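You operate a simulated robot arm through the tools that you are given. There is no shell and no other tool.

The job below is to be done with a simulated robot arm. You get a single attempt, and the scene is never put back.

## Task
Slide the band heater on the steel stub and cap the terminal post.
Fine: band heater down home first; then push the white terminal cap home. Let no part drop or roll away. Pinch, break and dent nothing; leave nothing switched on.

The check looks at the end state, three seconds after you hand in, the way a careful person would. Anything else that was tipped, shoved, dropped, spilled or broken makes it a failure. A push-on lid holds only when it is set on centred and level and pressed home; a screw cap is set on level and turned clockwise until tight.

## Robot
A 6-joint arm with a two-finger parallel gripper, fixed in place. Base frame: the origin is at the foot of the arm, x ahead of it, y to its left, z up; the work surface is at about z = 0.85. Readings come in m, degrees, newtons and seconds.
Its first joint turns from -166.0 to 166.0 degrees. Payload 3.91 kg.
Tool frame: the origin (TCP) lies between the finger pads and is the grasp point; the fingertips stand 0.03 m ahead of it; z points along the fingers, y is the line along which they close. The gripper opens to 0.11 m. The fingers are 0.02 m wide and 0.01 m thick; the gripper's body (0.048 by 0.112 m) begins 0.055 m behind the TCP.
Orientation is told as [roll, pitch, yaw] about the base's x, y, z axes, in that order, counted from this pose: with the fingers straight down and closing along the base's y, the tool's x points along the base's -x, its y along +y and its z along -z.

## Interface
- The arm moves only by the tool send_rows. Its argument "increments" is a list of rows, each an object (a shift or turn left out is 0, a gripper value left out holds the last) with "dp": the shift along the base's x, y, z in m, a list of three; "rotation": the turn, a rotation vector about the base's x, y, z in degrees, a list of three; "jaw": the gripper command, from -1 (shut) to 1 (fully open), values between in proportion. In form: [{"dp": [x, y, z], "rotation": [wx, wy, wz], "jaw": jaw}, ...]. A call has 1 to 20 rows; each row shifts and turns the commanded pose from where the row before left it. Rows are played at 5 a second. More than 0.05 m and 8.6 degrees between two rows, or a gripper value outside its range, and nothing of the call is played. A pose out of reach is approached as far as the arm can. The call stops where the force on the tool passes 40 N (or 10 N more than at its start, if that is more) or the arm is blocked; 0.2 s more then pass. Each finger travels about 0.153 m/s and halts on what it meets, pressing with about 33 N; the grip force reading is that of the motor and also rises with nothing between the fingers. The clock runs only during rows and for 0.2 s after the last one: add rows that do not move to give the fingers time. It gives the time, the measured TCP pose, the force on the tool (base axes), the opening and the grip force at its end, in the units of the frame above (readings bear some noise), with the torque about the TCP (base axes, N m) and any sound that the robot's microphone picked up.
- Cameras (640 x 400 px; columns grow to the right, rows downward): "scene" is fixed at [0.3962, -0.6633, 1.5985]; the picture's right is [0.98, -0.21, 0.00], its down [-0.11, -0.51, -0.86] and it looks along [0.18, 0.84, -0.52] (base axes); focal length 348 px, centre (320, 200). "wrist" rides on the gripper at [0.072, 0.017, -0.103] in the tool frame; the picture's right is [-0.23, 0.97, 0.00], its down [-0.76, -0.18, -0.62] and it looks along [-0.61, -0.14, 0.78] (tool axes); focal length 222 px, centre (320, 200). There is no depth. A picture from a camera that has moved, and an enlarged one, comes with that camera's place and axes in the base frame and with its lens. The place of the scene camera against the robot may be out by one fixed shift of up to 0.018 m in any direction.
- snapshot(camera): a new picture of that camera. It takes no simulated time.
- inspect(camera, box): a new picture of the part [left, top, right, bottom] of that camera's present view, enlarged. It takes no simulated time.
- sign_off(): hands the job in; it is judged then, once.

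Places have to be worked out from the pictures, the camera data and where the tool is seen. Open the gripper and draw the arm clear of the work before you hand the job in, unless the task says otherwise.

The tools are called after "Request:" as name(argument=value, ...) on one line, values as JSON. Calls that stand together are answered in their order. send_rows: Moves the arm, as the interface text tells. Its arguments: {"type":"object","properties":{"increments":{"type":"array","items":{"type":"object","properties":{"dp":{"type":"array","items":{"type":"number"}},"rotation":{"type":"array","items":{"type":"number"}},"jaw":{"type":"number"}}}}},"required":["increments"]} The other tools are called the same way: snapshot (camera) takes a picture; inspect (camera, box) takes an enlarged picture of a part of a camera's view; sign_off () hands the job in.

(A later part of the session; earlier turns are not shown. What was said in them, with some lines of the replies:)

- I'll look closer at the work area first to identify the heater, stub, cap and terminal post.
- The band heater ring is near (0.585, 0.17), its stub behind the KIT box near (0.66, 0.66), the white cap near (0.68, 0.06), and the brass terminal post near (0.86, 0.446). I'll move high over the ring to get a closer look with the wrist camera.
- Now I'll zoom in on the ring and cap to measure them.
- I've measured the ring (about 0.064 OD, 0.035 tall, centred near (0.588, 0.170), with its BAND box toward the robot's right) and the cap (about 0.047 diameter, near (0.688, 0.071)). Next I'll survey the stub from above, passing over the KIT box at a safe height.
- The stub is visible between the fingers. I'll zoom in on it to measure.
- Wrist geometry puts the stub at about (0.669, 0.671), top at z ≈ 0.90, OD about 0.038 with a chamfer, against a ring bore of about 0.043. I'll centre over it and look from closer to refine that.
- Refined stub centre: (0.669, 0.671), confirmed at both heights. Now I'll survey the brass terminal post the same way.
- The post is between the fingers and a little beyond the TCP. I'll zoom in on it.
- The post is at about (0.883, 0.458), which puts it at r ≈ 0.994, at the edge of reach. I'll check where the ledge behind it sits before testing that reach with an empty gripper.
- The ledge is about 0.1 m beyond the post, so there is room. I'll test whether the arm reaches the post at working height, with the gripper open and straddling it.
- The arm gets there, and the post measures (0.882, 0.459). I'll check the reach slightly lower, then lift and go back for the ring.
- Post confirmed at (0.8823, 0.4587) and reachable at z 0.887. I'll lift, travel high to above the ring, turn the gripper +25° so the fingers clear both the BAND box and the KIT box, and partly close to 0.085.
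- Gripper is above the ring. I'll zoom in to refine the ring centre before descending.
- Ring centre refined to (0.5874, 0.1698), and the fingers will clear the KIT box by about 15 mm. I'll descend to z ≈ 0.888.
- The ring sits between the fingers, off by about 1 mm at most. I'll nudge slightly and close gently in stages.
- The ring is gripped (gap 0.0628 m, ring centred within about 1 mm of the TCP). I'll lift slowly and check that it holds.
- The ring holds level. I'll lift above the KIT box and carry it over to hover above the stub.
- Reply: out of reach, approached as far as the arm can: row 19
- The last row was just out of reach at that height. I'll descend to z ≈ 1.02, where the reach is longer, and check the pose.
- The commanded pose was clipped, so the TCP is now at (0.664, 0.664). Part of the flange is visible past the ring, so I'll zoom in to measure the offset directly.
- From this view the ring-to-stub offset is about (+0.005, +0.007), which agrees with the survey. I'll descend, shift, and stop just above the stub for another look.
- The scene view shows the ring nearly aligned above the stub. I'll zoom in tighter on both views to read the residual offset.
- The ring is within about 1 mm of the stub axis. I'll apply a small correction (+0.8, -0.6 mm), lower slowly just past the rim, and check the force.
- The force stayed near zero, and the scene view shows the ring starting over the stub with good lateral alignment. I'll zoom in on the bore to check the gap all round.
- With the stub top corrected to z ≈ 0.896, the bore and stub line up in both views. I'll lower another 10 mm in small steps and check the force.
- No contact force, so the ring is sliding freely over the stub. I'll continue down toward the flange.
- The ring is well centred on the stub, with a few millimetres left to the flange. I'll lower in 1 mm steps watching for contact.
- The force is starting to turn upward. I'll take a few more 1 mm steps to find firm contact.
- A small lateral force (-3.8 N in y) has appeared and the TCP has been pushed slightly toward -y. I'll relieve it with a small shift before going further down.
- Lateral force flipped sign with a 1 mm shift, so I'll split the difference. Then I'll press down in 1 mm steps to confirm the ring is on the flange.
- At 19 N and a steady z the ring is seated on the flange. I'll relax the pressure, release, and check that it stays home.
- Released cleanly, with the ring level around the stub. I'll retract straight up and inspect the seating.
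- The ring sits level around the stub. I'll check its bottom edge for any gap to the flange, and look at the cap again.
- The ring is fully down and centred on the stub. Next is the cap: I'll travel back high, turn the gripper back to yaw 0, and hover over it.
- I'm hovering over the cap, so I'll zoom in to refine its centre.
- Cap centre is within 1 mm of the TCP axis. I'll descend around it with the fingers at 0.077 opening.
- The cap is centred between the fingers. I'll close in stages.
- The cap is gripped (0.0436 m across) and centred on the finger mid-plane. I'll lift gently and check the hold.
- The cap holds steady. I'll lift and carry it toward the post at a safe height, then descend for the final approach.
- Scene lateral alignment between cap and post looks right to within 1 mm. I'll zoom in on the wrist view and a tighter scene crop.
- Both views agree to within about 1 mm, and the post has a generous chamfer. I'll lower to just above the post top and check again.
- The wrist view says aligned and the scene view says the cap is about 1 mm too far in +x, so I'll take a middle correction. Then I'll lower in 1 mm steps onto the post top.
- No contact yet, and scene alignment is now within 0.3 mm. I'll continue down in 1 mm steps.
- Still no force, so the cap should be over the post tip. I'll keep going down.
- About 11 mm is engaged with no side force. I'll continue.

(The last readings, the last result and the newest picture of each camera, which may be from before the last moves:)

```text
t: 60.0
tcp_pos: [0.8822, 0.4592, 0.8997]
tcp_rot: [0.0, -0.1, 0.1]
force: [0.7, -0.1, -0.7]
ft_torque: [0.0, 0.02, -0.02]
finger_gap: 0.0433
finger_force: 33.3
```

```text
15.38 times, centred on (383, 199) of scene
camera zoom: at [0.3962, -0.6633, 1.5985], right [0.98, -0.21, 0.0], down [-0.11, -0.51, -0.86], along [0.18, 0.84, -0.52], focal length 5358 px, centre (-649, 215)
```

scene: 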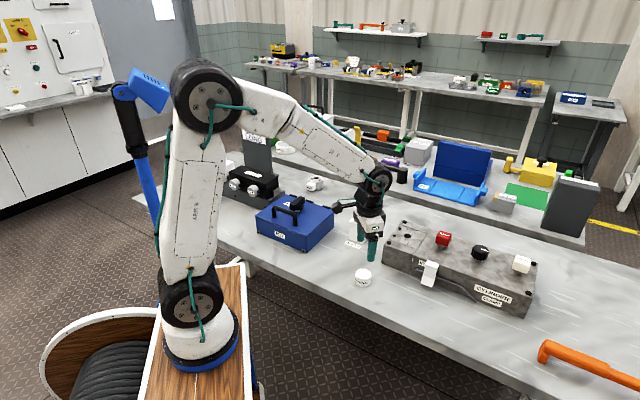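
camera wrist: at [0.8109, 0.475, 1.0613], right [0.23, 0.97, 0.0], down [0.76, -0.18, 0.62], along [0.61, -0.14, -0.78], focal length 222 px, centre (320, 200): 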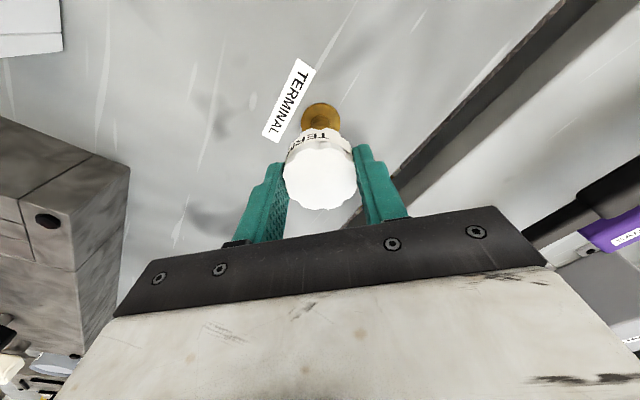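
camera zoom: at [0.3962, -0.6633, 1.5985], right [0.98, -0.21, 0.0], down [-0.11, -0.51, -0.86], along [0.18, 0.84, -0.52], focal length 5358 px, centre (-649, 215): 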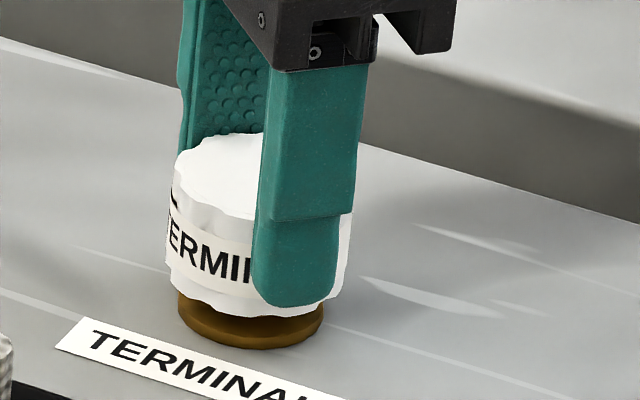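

Still free and aligned. I'll continue down toward home, watching the force.

Request:
send_rows(increments=[{"dp": [0, 0, -0.001]}, {"dp": [0, 0, -0.001]}, {"dp": [0, 0, -0.001]}, {"dp": [0, 0, -0.001]}, {}])

Request:
inspect(camera="scene", box=[368, 186, 398, 212])

```text
t: 61.2
tcp_pos: [0.8819, 0.4595, 0.8967]
tcp_rot: [0.1, 0.0, 0.0]
force: [-0.4, -0.4, -0.4]
ft_torque: [0.02, 0.0, 0.03]
finger_gap: 0.0436
finger_force: 32.9
```

```text
15.38 times, centred on (383, 199) of scene
camera zoom: at [0.3962, -0.6633, 1.5985], right [0.98, -0.21, 0.0], down [-0.11, -0.51, -0.86], along [0.18, 0.84, -0.52], focal length 5358 px, centre (-649, 215)
```

zoom: 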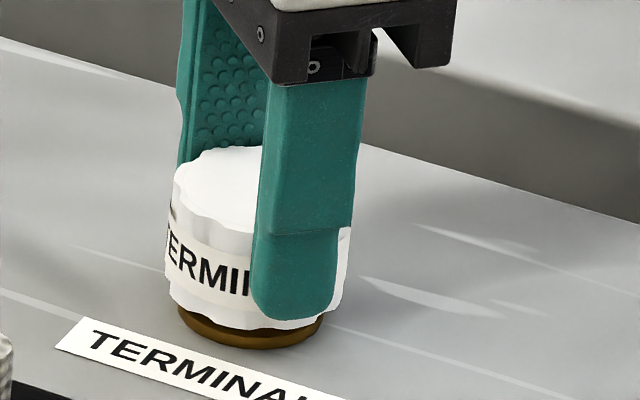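

About 4 mm of flange edge is still visible below the cap and there's no resistance yet. I'll go on in 1 mm steps.

Request:
send_rows(increments=[{"dp": [0, 0, -0.001]}, {"dp": [0, 0, -0.001]}, {"dp": [0, 0, -0.001]}, {}])

Request:
inspect(camera="scene", box=[368, 186, 398, 212])

```text
t: 62.2
tcp_pos: [0.883, 0.4594, 0.8939]
tcp_rot: [0.1, -0.1, -0.1]
force: [1.4, 0.1, 4.2]
ft_torque: [0.0, -0.07, 0.02]
finger_gap: 0.0434
finger_force: 33.1
```

```text
15.38 times, centred on (383, 199) of scene
camera zoom: at [0.3962, -0.6633, 1.5985], right [0.98, -0.21, 0.0], down [-0.11, -0.51, -0.86], along [0.18, 0.84, -0.52], focal length 5358 px, centre (-649, 215)
```

zoom: 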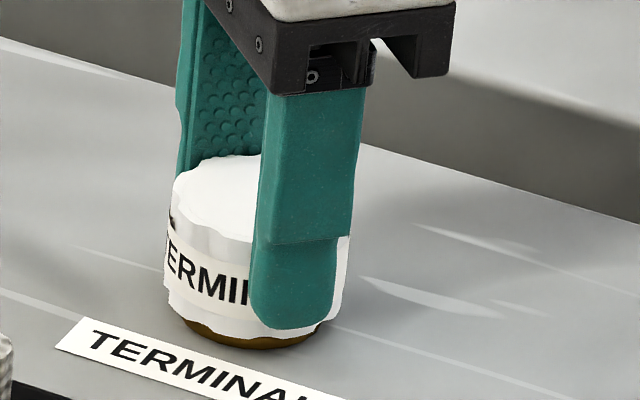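

Contact began at 4 N with the cap nearly down. I'll press in small steps to feel whether it snaps home.

Request:
send_rows(increments=[{"dp": [0, 0, -0.001]}, {"dp": [0, 0, -0.001]}, {}])

Request:
inspect(camera="scene", box=[368, 186, 398, 212])

Request:
inspect(camera="wrist", box=[260, 100, 380, 220])

```text
t: 63.0
tcp_pos: [0.8836, 0.4595, 0.8921]
tcp_rot: [0.1, -0.1, 0.0]
force: [2.9, 0.9, 7.8]
ft_torque: [-0.04, -0.09, 0.02]
finger_gap: 0.0436
finger_force: 32.8
```

```text
15.38 times, centred on (383, 199) of scene
camera zoom: at [0.3962, -0.6633, 1.5985], right [0.98, -0.21, 0.0], down [-0.11, -0.51, -0.86], along [0.18, 0.84, -0.52], focal length 5358 px, centre (-649, 215)
```

zoom: 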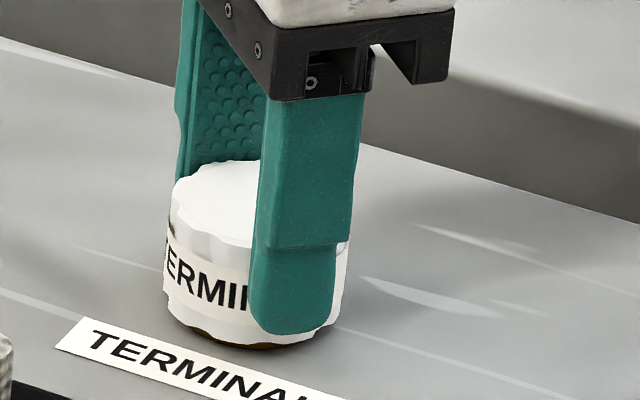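

```text
3.33 times, centred on (320, 160) of wrist
camera zoom: at [0.8106, 0.4758, 0.9947], right [0.23, 0.97, 0.0], down [0.76, -0.18, 0.62], along [0.61, -0.14, -0.78], focal length 740 px, centre (320, 333)
```

zoom: 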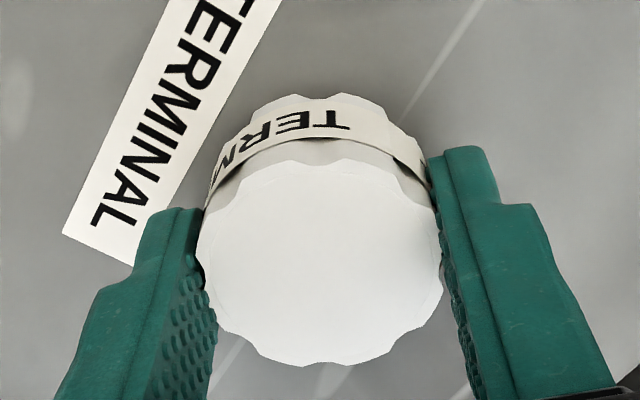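

The cap is advancing under light force (8 N), so it's in the push-fit zone. I'll keep pressing with a tiny +x relief.

Request:
send_rows(increments=[{"dp": [0.0003, 0.0001, -0.001]}, {"dp": [0, 0, -0.001]}, {}])

Request:
inspect(camera="scene", box=[368, 186, 398, 212])

```text
t: 63.8
tcp_pos: [0.8835, 0.4609, 0.8916]
tcp_rot: [0.2, -0.3, -0.1]
force: [-1.3, -1.5, 24.4]
ft_torque: [-0.19, 0.17, -0.02]
finger_gap: 0.0434
finger_force: 32.9
```

```text
15.38 times, centred on (383, 199) of scene
camera zoom: at [0.3962, -0.6633, 1.5985], right [0.98, -0.21, 0.0], down [-0.11, -0.51, -0.86], along [0.18, 0.84, -0.52], focal length 5358 px, centre (-649, 215)
```

zoom: 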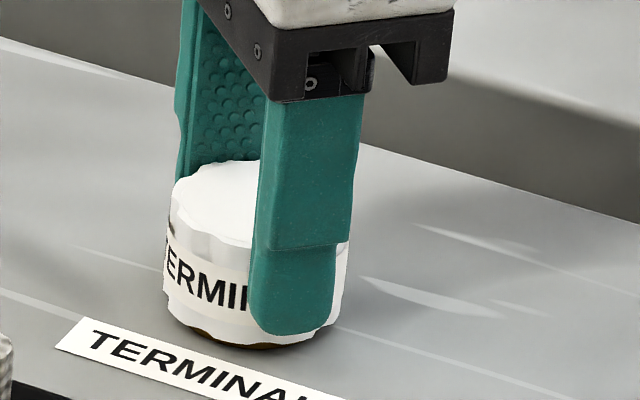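

Force climbed to 24 N with z stalled at about 0.892, which matches the cap resting on the flange. I'll press slightly more to confirm it won't go further.

Request:
send_rows(increments=[{"dp": [0, 0, -0.0008]}, {}, {}])

Request:
inspect(camera="scene", box=[372, 194, 394, 212])

Request:
inspect(camera="wrist", box=[260, 100, 380, 220])

```text
t: 64.6
tcp_pos: [0.8823, 0.4597, 0.8912]
tcp_rot: [0.1, -0.3, -0.1]
force: [3.0, 1.7, 32.7]
ft_torque: [0.01, -0.16, 0.02]
finger_gap: 0.0433
finger_force: 33.0
```

```text
16.00 times, centred on (383, 203) of scene
camera zoom: at [0.3962, -0.6633, 1.5985], right [0.98, -0.21, 0.0], down [-0.11, -0.51, -0.86], along [0.18, 0.84, -0.52], focal length 5573 px, centre (-688, 152)
```

zoom: 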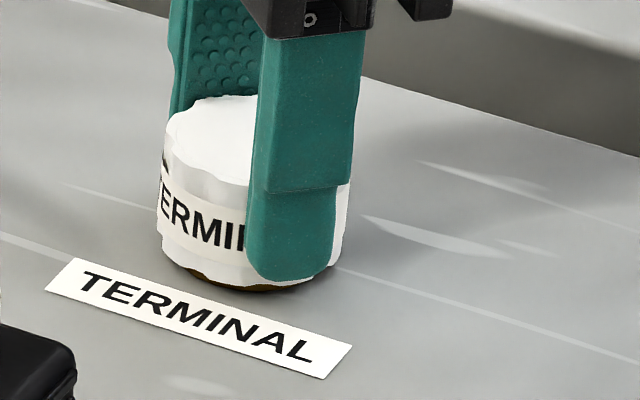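

```text
3.33 times, centred on (320, 160) of wrist
camera zoom: at [0.8103, 0.4757, 0.9932], right [0.23, 0.97, 0.0], down [0.76, -0.18, 0.63], along [0.61, -0.14, -0.78], focal length 740 px, centre (320, 333)
```

zoom: 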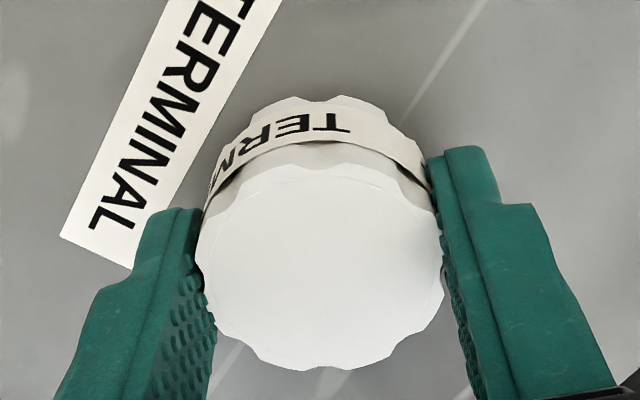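

The cap resists 33 N with no further travel and the grip has begun to slide on it, so it's at a hard stop. I'll relax the pressure, open, and inspect.

Request:
send_rows(increments=[{"dp": [0, 0, 0.001]}, {"dp": [0, 0, 0.001]}, {"dp": [0, 0, 0.0008]}, {}, {"jaw": -0.1}, {"jaw": 0.1}, {"jaw": 0.3}, {}, {}])

Request:
inspect(camera="scene", box=[368, 190, 398, 212])

Request:
inspect(camera="wrist", box=[260, 100, 380, 220])

```text
t: 66.6
tcp_pos: [0.8827, 0.4602, 0.8917]
tcp_rot: [0.1, -0.1, 0.1]
force: [-0.4, 0.0, -0.8]
ft_torque: [0.0, 0.03, 0.0]
finger_gap: 0.0716
finger_force: 0.0
```

```text
16.00 times, centred on (383, 201) of scene
camera zoom: at [0.3962, -0.6633, 1.5985], right [0.98, -0.21, 0.0], down [-0.11, -0.51, -0.86], along [0.18, 0.84, -0.52], focal length 5573 px, centre (-688, 184)
```

zoom: 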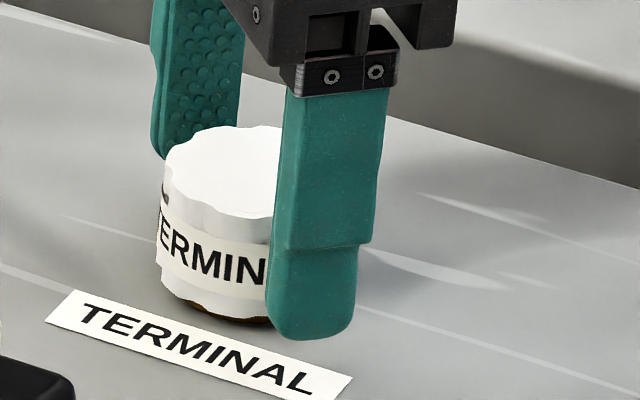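

```text
3.33 times, centred on (320, 160) of wrist
camera zoom: at [0.8109, 0.4761, 0.994], right [0.23, 0.97, 0.0], down [0.76, -0.18, 0.62], along [0.61, -0.14, -0.78], focal length 740 px, centre (320, 333)
```

zoom: 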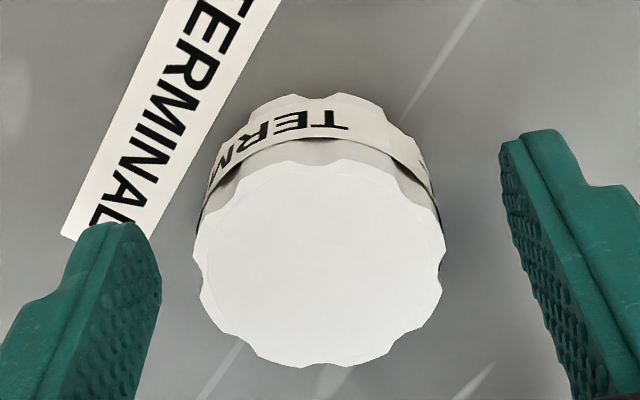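

Released, and the cap stays on level. I'll lift clear, close the fingers, and use the closed fingertips to verify from directly above that the cap is fully home.

Request:
send_rows(increments=[{"dp": [0, 0, 0.005]}, {"dp": [0, 0, 0.015]}, {"dp": [0, 0, 0.02]}, {"dp": [0, 0, 0.02]}, {}, {"jaw": 0.0}, {"jaw": -0.5}, {"jaw": -1.0}, {}, {}])

Request:
inspect(camera="scene", box=[360, 180, 400, 212])

Request:
inspect(camera="wrist", box=[260, 80, 380, 200])

```text
t: 68.8
tcp_pos: [0.8819, 0.4591, 0.9532]
tcp_rot: [0.1, -0.1, 0.0]
force: [-0.7, 0.7, 0.0]
ft_torque: [0.06, 0.05, 0.0]
finger_gap: 0.0
finger_force: 32.9
```

```text
12.50 times, centred on (380, 196) of scene
camera zoom: at [0.3962, -0.6633, 1.5985], right [0.98, -0.21, 0.0], down [-0.11, -0.51, -0.86], along [0.18, 0.84, -0.52], focal length 4354 px, centre (-430, 250)
```

zoom: 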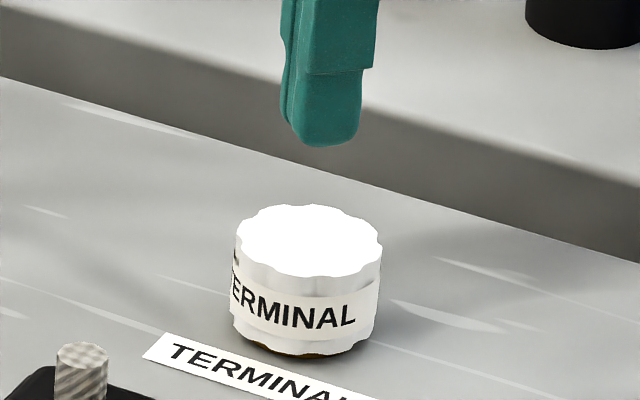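

```text
3.33 times, centred on (320, 140) of wrist
camera zoom: at [0.8108, 0.4757, 1.0545], right [0.23, 0.97, 0.0], down [0.76, -0.18, 0.62], along [0.61, -0.14, -0.78], focal length 740 px, centre (320, 400)
```

zoom: 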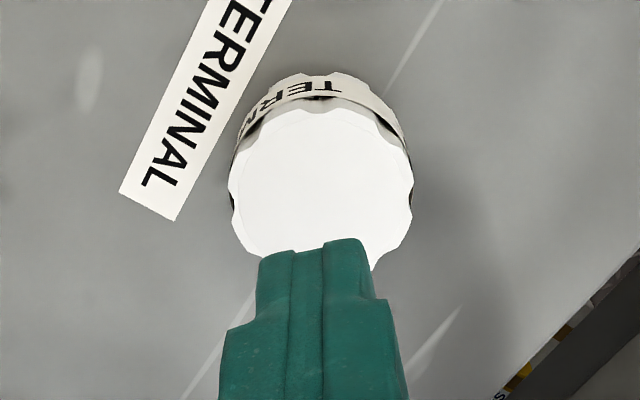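

Cap looks level and centred. I'll lower the closed fingertips onto the centre of its top and press gently.

Request:
send_rows(increments=[{"dp": [0, 0, -0.012]}, {"dp": [0, 0, -0.012]}, {"dp": [0, 0, -0.008]}, {"dp": [0, 0, -0.003]}, {"dp": [0, 0, -0.001]}, {"dp": [0, 0, -0.001]}, {}])

Request:
inspect(camera="scene", box=[360, 180, 400, 212])

```text
t: 70.4
tcp_pos: [0.8821, 0.46, 0.9143]
tcp_rot: [0.2, -0.1, -0.1]
force: [0.5, -0.3, -0.8]
ft_torque: [-0.05, 0.05, -0.01]
finger_gap: 0.0
finger_force: 32.2
```

```text
12.50 times, centred on (380, 196) of scene
camera zoom: at [0.3962, -0.6633, 1.5985], right [0.98, -0.21, 0.0], down [-0.11, -0.51, -0.86], along [0.18, 0.84, -0.52], focal length 4354 px, centre (-430, 250)
```

zoom: 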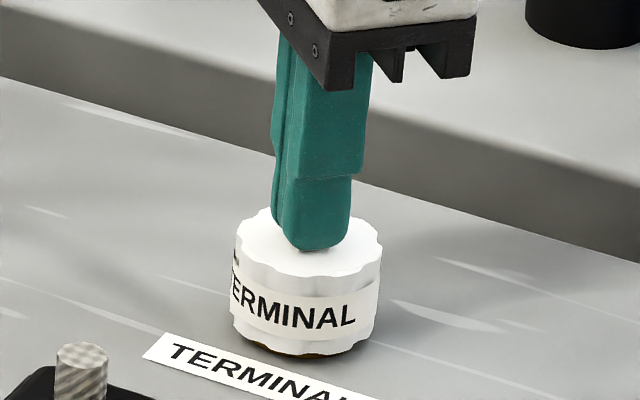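

Fingertips are just above the cap centre with no contact yet. I'll take 1 mm steps down to press.

Request:
send_rows(increments=[{"dp": [0, 0, -0.001]}, {"dp": [0, 0, -0.001]}, {"dp": [0, 0, -0.001]}, {}])

```text
t: 71.4
tcp_pos: [0.8822, 0.4598, 0.9133]
tcp_rot: [0.2, -0.2, 0.0]
force: [-0.1, -0.3, 10.3]
ft_torque: [-0.03, 0.03, 0.01]
finger_gap: 0.0
finger_force: 33.4
```

Contact came at about z 0.913 with 10 N and no lateral load. I'll press a little more and see if the cap moves.

Request:
send_rows(increments=[{"dp": [0, 0, -0.001]}, {"dp": [0, 0, -0.001]}, {}, {}])

Request:
inspect(camera="scene", box=[360, 180, 400, 212])

```text
t: 72.4
tcp_pos: [0.8836, 0.4601, 0.9119]
tcp_rot: [0.2, -0.2, 0.0]
force: [4.2, 1.5, 33.4]
ft_torque: [0.04, -0.07, -0.05]
finger_gap: 0.0002
finger_force: 32.9
```

```text
12.50 times, centred on (380, 196) of scene
camera zoom: at [0.3962, -0.6633, 1.5985], right [0.98, -0.21, 0.0], down [-0.11, -0.51, -0.86], along [0.18, 0.84, -0.52], focal length 4354 px, centre (-430, 250)
```

zoom: 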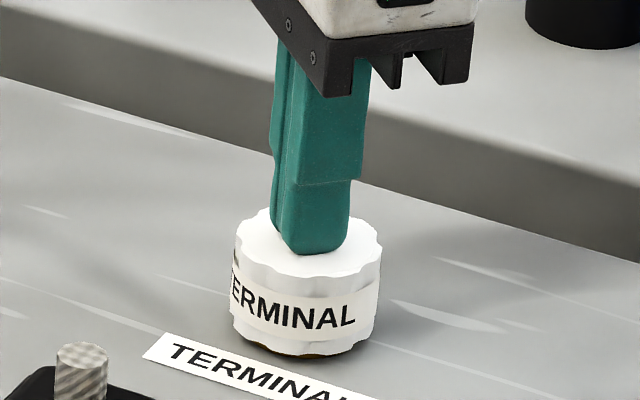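

At 33 N the stiffness is that of a rigid stop and the cap didn't move, so it's fully home. I'll back off straight up, open the gripper, and draw the arm clear.

Request:
send_rows(increments=[{"dp": [0, 0, 0.002]}, {"dp": [0, 0, 0.005]}, {"dp": [0, 0, 0.015]}, {"dp": [0, 0, 0.025]}, {"dp": [-0.03, -0.01, 0.02]}, {"dp": [-0.035, -0.015, 0.025]}, {"dp": [-0.035, -0.015, 0.025]}, {"dp": [-0.035, -0.015, 0.025], "jaw": 0.0}, {"dp": [-0.035, -0.015, 0.025], "jaw": 1.0}, {"dp": [-0.035, -0.015, 0.025]}, {"dp": [-0.035, -0.015, 0.025]}, {"dp": [-0.035, -0.015, 0.025]}, {"dp": [-0.035, -0.015, 0.02]}, {"dp": [-0.035, -0.015, 0.02]}, {"dp": [-0.035, -0.015, 0]}, {}, {}])

Request:
snapshot(camera="scene")

Request:
inspect(camera="scene", box=[280, 160, 420, 250])

Request:
snapshot(camera="wrist")

```text
t: 76.0
tcp_pos: [0.5034, 0.3003, 1.1925]
tcp_rot: [0.0, -0.1, 0.0]
force: [0.6, -0.5, -1.1]
ft_torque: [0.01, -0.02, -0.02]
finger_gap: 0.1101
finger_force: 0.1
```

```text
taken
```

scene: 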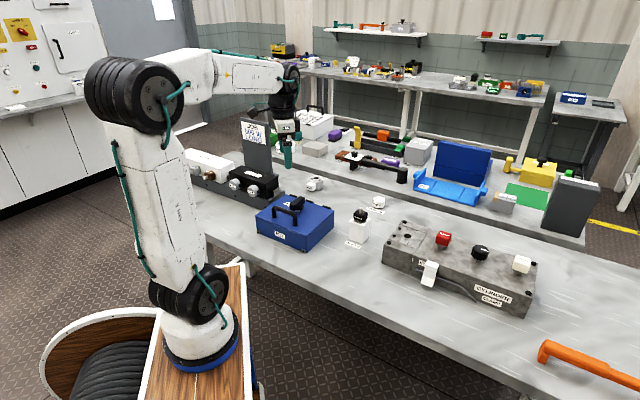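

```text
4.44 times, centred on (350, 205) of scene
camera zoom: at [0.3962, -0.6633, 1.5985], right [0.98, -0.21, 0.0], down [-0.11, -0.51, -0.86], along [0.18, 0.84, -0.52], focal length 1548 px, centre (187, 178)
```

zoom: 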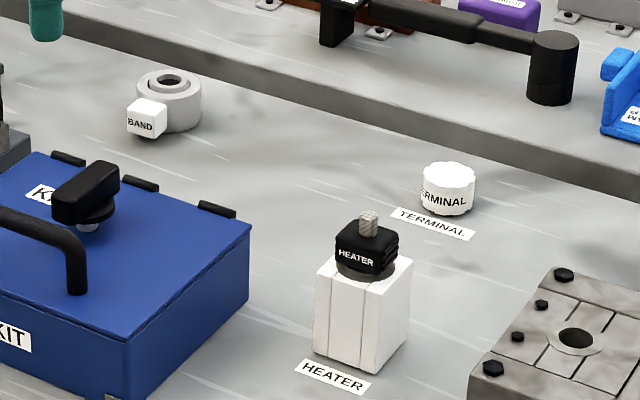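

```text
taken
camera wrist: at [0.4315, 0.3155, 1.2946], right [0.23, 0.97, 0.0], down [0.76, -0.18, 0.62], along [0.61, -0.14, -0.78], focal length 222 px, centre (320, 200)
```

wrist: 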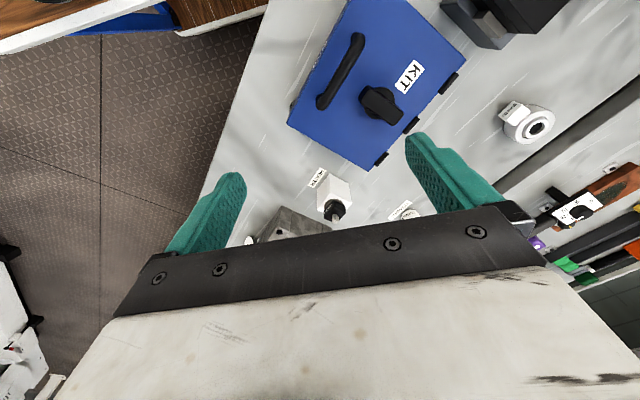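

The arm is clear with the gripper open, and nothing else has moved. One last close look at both parts before handing in.

Request:
inspect(camera="scene", box=[300, 170, 330, 195])

Request:
inspect(camera="scene", box=[365, 190, 395, 215])

Request:
inspect(camera="wrist", box=[490, 90, 570, 150])

```text
16.00 times, centred on (315, 182) of scene
camera zoom: at [0.3962, -0.6633, 1.5985], right [0.98, -0.21, 0.0], down [-0.11, -0.51, -0.86], along [0.18, 0.84, -0.52], focal length 5573 px, centre (400, 480)
```

zoom: 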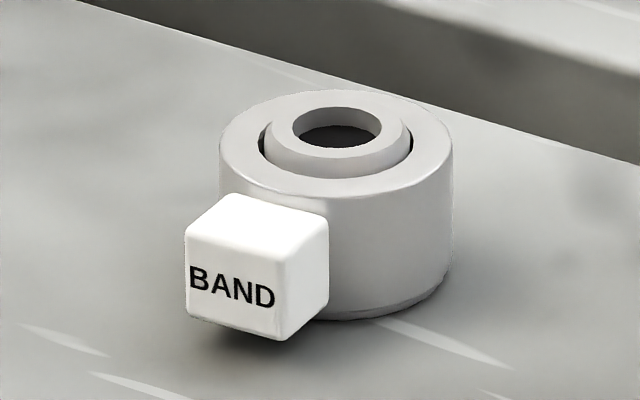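

```text
16.00 times, centred on (380, 202) of scene
camera zoom: at [0.3962, -0.6633, 1.5985], right [0.98, -0.21, 0.0], down [-0.11, -0.51, -0.86], along [0.18, 0.84, -0.52], focal length 5573 px, centre (-640, 160)
```

zoom: 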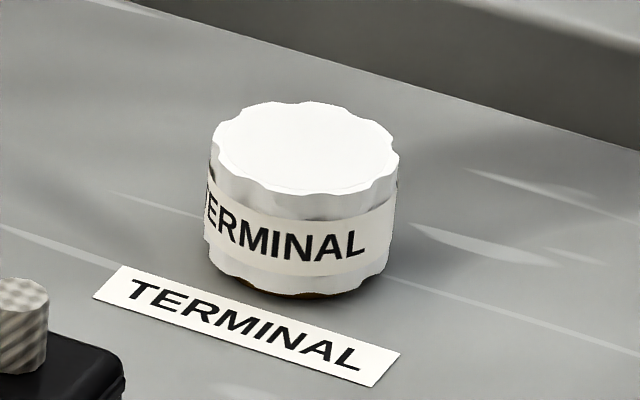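

```text
6.67 times, centred on (530, 120) of wrist
camera zoom: at [0.4315, 0.3155, 1.2946], right [0.23, 0.97, 0.0], down [0.76, -0.18, 0.62], along [0.61, -0.14, -0.78], focal length 1481 px, centre (-1080, 733)
```

zoom: 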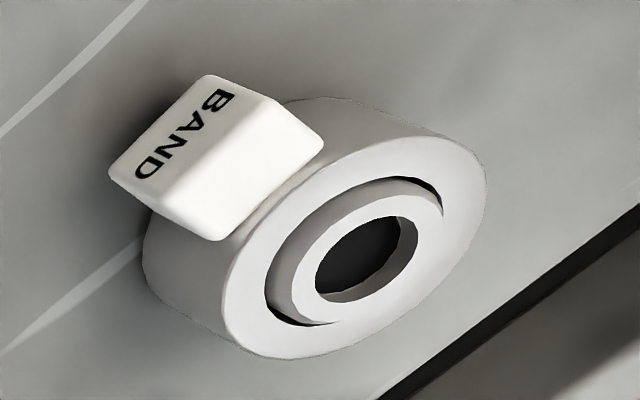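

The band heater is down on the stub's flange, centred and level. The white terminal cap is pressed home and level on the post. The gripper is open, the arm is clear and nothing else was disturbed, so I'm handing in.

Request:
sign_off()

```text
The job is handed in.
```

The band heater is down on the steel stub, and the white terminal cap is pressed home on the brass post. The job is handed in, but I haven't seen the check's verdict.

- **Band heater:** it slid over the stub without binding and came to rest on the stub's flange. I pressed it to 19 N and it went no lower. After release it sat level and centred.
- **Terminal cap:** it went over the post straight and stopped against the post's flange. I then pressed on its top with the closed fingertips to 33 N and it did not move further. It sits level.

Nothing dropped or rolled, and the final pictures show everything else where it was. I touched no switches. The gripper is open and the arm is back near its starting position, clear of the work.
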